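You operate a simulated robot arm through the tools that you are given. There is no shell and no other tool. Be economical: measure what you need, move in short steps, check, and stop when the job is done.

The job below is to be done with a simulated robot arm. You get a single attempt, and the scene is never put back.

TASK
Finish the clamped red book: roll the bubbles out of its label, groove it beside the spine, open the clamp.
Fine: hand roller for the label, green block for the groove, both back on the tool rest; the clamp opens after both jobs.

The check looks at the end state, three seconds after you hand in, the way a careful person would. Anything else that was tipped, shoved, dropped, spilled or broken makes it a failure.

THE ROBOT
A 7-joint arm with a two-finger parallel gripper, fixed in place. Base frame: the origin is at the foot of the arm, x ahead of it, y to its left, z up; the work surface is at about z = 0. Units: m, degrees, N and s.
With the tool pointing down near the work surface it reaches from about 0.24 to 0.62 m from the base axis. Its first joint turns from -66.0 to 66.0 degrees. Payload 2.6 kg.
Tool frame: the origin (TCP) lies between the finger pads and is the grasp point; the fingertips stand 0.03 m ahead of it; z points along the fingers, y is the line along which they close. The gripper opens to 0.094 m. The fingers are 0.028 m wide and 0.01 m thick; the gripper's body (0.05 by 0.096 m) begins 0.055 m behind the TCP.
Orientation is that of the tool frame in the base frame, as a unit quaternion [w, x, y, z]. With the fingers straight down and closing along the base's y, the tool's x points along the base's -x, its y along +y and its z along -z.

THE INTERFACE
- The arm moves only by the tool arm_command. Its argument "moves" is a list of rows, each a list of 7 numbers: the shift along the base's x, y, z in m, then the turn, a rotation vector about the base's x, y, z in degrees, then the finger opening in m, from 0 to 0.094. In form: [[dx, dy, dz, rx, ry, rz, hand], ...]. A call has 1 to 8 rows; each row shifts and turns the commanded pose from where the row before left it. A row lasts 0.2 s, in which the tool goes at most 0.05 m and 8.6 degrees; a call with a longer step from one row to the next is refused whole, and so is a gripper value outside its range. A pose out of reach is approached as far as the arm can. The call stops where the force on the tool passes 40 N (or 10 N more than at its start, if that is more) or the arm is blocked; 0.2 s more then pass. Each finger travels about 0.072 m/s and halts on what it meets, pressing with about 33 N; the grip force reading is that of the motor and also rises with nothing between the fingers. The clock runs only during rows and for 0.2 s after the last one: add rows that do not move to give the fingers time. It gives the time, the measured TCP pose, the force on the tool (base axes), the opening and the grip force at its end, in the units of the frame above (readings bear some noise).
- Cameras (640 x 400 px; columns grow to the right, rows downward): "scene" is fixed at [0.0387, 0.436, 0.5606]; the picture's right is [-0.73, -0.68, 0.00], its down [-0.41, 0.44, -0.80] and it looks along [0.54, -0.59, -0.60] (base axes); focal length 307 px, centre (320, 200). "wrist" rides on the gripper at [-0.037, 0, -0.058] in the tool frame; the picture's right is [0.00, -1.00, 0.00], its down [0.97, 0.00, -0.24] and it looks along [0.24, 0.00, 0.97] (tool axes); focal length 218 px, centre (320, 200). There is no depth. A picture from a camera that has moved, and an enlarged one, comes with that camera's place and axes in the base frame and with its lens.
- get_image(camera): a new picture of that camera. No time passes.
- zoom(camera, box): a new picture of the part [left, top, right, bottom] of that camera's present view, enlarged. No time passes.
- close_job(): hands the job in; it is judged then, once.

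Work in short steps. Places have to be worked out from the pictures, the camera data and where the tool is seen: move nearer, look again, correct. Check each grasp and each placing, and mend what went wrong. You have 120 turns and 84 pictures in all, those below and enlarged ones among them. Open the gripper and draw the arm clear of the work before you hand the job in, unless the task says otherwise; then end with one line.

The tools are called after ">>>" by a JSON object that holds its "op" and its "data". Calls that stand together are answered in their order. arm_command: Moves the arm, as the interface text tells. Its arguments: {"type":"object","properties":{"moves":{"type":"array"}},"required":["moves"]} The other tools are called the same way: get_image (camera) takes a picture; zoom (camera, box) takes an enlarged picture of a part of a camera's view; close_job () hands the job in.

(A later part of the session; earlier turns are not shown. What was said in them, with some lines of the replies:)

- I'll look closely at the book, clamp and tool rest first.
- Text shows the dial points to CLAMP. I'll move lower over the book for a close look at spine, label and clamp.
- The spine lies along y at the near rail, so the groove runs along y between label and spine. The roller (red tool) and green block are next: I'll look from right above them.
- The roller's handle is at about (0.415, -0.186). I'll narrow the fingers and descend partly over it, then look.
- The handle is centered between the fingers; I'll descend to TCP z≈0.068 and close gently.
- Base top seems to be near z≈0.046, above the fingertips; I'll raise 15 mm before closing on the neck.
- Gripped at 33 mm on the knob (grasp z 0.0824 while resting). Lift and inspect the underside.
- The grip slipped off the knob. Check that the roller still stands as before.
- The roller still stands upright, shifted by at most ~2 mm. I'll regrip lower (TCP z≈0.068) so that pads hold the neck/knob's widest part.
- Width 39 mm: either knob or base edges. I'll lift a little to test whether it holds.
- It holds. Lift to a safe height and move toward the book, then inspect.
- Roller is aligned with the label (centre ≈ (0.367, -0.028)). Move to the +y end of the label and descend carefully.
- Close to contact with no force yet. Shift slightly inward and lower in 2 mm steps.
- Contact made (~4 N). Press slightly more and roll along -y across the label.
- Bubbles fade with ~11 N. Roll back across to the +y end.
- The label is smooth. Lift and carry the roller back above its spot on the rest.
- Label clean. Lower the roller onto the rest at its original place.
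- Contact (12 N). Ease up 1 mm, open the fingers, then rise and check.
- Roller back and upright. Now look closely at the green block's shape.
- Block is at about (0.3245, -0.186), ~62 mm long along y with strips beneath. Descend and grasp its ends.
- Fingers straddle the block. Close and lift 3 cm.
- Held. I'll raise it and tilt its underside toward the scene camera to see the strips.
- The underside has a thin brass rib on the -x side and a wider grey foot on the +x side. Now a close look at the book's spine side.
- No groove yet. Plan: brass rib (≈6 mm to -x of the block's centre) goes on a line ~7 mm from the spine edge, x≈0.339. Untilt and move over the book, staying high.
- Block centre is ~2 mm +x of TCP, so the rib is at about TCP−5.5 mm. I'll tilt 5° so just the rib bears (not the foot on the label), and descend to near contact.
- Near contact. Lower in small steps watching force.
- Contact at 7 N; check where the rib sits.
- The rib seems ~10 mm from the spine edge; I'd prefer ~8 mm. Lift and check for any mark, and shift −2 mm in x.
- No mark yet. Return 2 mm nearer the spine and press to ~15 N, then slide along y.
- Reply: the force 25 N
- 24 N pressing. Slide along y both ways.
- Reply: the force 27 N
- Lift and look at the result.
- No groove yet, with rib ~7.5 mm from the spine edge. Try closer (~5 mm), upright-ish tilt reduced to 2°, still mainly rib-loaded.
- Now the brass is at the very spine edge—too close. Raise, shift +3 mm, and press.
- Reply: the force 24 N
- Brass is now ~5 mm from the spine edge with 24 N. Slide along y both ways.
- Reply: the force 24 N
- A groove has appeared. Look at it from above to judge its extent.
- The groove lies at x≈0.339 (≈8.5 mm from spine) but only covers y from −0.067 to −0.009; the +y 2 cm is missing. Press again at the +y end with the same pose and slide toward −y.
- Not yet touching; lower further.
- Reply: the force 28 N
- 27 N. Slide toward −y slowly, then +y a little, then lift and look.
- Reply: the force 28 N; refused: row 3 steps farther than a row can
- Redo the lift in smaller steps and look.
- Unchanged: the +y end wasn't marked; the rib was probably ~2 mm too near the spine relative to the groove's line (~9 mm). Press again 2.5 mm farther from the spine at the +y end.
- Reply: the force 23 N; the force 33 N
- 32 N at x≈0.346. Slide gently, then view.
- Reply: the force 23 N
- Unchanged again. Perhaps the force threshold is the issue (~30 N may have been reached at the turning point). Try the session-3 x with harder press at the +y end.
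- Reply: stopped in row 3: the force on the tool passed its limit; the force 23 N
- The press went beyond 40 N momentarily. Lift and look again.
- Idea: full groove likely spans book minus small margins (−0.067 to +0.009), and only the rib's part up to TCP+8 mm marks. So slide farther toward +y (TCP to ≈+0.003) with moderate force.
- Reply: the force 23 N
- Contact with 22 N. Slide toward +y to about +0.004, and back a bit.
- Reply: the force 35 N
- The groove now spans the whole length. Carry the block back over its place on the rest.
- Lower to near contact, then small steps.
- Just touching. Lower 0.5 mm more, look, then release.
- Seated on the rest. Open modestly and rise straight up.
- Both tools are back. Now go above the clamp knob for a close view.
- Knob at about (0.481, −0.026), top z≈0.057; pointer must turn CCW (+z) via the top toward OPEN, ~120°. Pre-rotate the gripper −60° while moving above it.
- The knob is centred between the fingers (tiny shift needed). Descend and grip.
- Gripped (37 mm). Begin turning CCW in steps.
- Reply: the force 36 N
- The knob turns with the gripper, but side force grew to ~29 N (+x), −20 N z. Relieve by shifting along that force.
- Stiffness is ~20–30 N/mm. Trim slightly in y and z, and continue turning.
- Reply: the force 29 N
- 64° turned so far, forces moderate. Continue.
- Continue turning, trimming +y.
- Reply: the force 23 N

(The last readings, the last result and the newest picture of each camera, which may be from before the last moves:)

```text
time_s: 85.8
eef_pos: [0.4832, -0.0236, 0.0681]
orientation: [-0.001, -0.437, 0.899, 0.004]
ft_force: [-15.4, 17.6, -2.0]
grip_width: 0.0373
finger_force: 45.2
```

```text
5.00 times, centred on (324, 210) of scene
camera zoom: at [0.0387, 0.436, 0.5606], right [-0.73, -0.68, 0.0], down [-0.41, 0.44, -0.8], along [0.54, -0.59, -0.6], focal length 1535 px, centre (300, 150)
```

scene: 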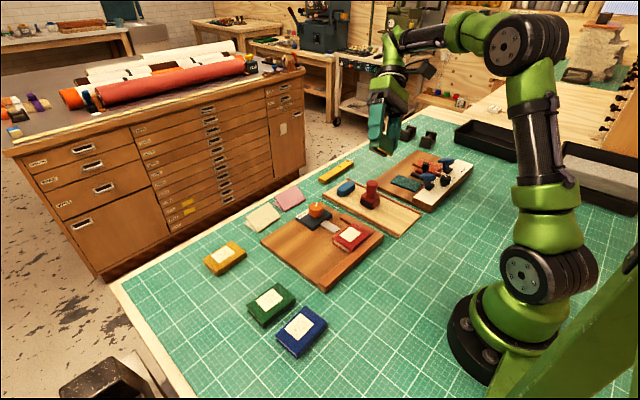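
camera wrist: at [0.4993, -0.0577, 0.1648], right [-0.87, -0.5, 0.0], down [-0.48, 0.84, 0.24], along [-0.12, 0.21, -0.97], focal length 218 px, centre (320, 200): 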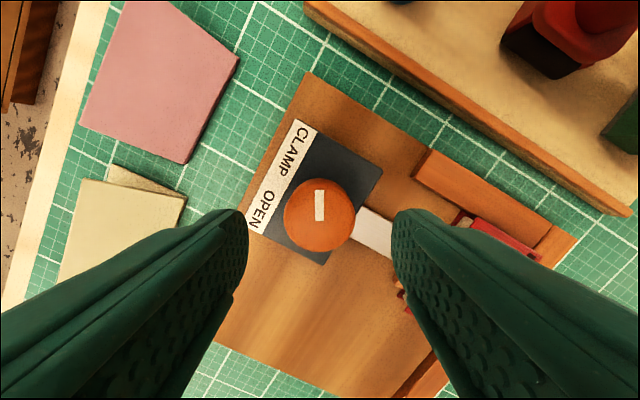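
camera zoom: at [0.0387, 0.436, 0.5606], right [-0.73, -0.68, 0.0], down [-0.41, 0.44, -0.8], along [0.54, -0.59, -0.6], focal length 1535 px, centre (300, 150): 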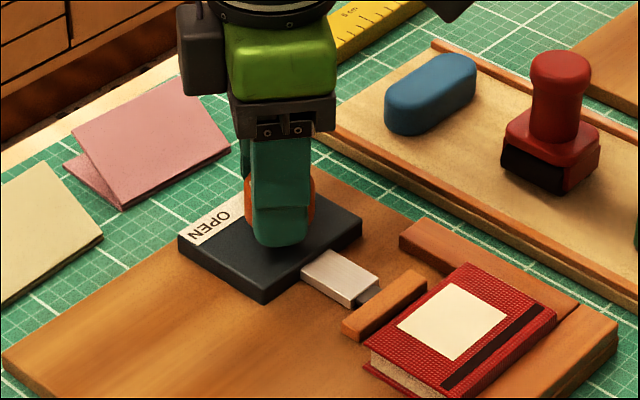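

The pad has drawn back from the book. Turn another ~8° toward the OPEN stop, then release and check the pointer.

>>> {"op": "arm_command", "data": {"moves": [[-0.0006, 0.0006, 0, 0, 0, 0, 0.02], [0, 0, 0, 0, 0, 6, 0.02], [0, 0, 0, 0, 0, 0, 0.02], [0, 0, 0, 0, 0, 0, 0.02]]}}

>>> {"op": "arm_command", "data": {"moves": [[0, 0, 0, 0, 0, 0, 0.045], [0, 0, 0, 0, 0, 0, 0.06], [0, 0, 0, 0, 0, 0, 0.06], [0, 0, 0.03, 0, 0, 0, 0.06], [0, 0, 0.04, 0, 0, 0, 0.06], [0, 0, 0.03, 0, 0, 0, 0.06], [0, 0, 0, 0, 0, 0, 0.06]]}}

>>> {"op": "get_image", "data": {"camera": "wrist"}}

>>> {"op": "zoom", "data": {"camera": "scene", "box": [276, 170, 372, 250]}}

```text
time_s: 86.8
eef_pos: [0.4827, -0.023, 0.0674]
orientation: [-0.001, -0.483, 0.876, 0.003]
ft_force: [-16.2, 16.4, 0.2]
grip_width: 0.0378
finger_force: 45.2
```

```text
time_s: 88.4
eef_pos: [0.4821, -0.0221, 0.1667]
orientation: [0.002, -0.483, 0.875, 0.0]
ft_force: [0.2, 0.2, 0.1]
grip_width: 0.0602
finger_force: 0.0
```

```text
11 pictures are left
camera wrist: at [0.5022, 0.0082, 0.225], right [0.85, -0.53, 0.0], down [-0.52, -0.82, 0.24], along [-0.13, -0.2, -0.97], focal length 218 px, centre (320, 200)
```

wrist: 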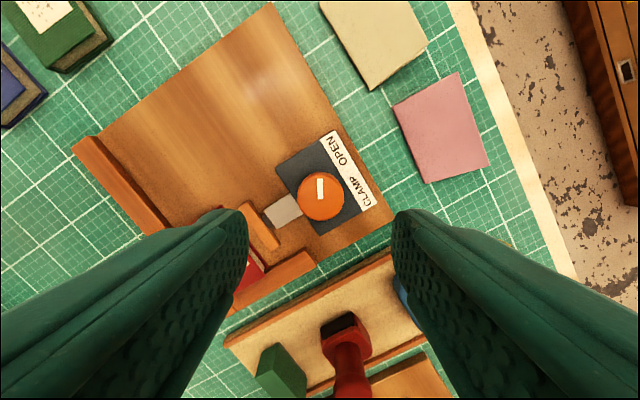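

```text
5.00 times, centred on (324, 210) of scene
camera zoom: at [0.0387, 0.436, 0.5606], right [-0.73, -0.68, 0.0], down [-0.41, 0.44, -0.8], along [0.54, -0.59, -0.6], focal length 1535 px, centre (300, 150)
```

zoom: 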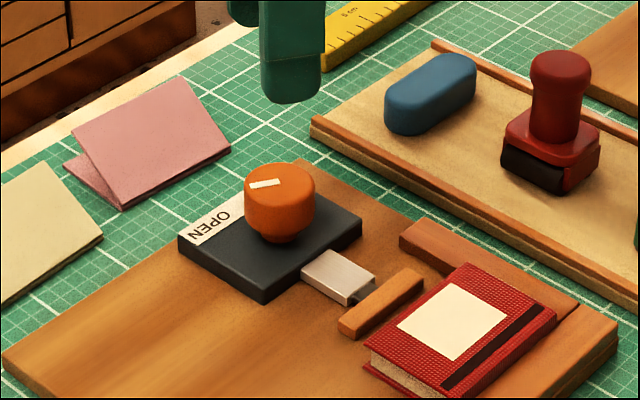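

The pointer now mirrors its start at the OPEN side and the clamp is clear of the book. Draw the arm up and away, then do a last check.

>>> {"op": "arm_command", "data": {"moves": [[0, 0, 0.04, 0, 0, -8, 0.08], [0, 0, 0.04, 0, 0, -8, 0.094], [0, -0.01, 0.04, 0, 0, -8, 0.094], [-0.01, -0.01, 0.02, 0, 0, -8, 0.094], [-0.01, -0.01, 0, 0, 0, -8, 0.094], [-0.01, -0.01, 0, 0, 0, -8, 0.094], [-0.02, 0, 0, 0, 0, -8, 0.094], [0, 0, 0, 0, 0, 0, 0.094]]}}

>>> {"op": "get_image", "data": {"camera": "wrist"}}

>>> {"op": "get_image", "data": {"camera": "scene"}}

```text
time_s: 90.2
eef_pos: [0.4337, -0.0621, 0.309]
orientation: [0.002, -0.015, 1.0, 0.0]
ft_force: [0.2, 0.8, 0.0]
grip_width: 0.0939
finger_force: 0.0
```

```text
9 pictures are left
camera wrist: at [0.4709, -0.0622, 0.3668], right [0.03, -1.0, 0.0], down [-0.97, -0.03, 0.24], along [-0.24, -0.01, -0.97], focal length 218 px, centre (320, 200)
```

wrist: 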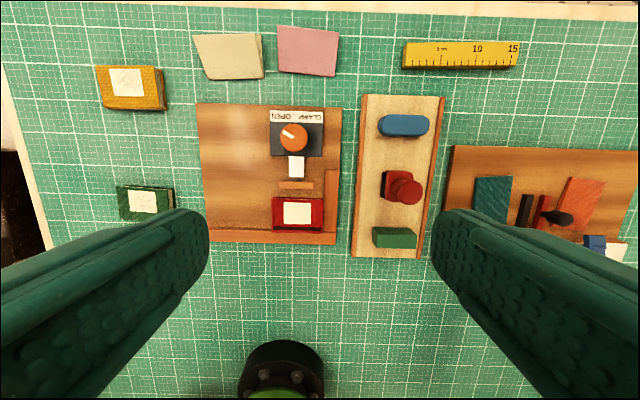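

```text
8 pictures are left
```

scene: 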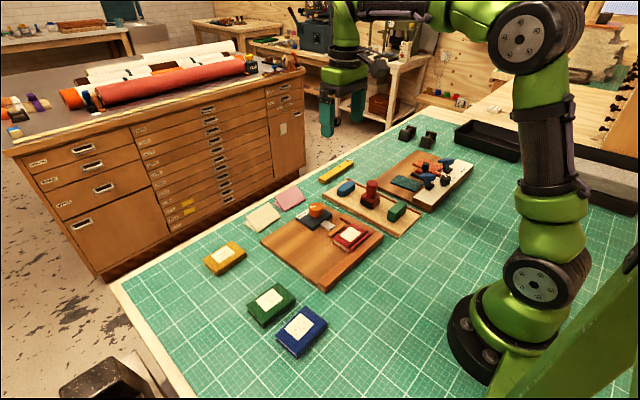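

The label is smooth, the groove runs its full length, both tools are back on the rest and the clamp is open. The rest of the scene is undisturbed, so I'm handing in.

>>> {"op": "close_job", "data": {}}

```text
The job is handed in.
```

The red book is finished and handed in: the label is rolled smooth, the groove is pressed beside the spine, the roller and green block are back on the tool rest, and the clamp is open.
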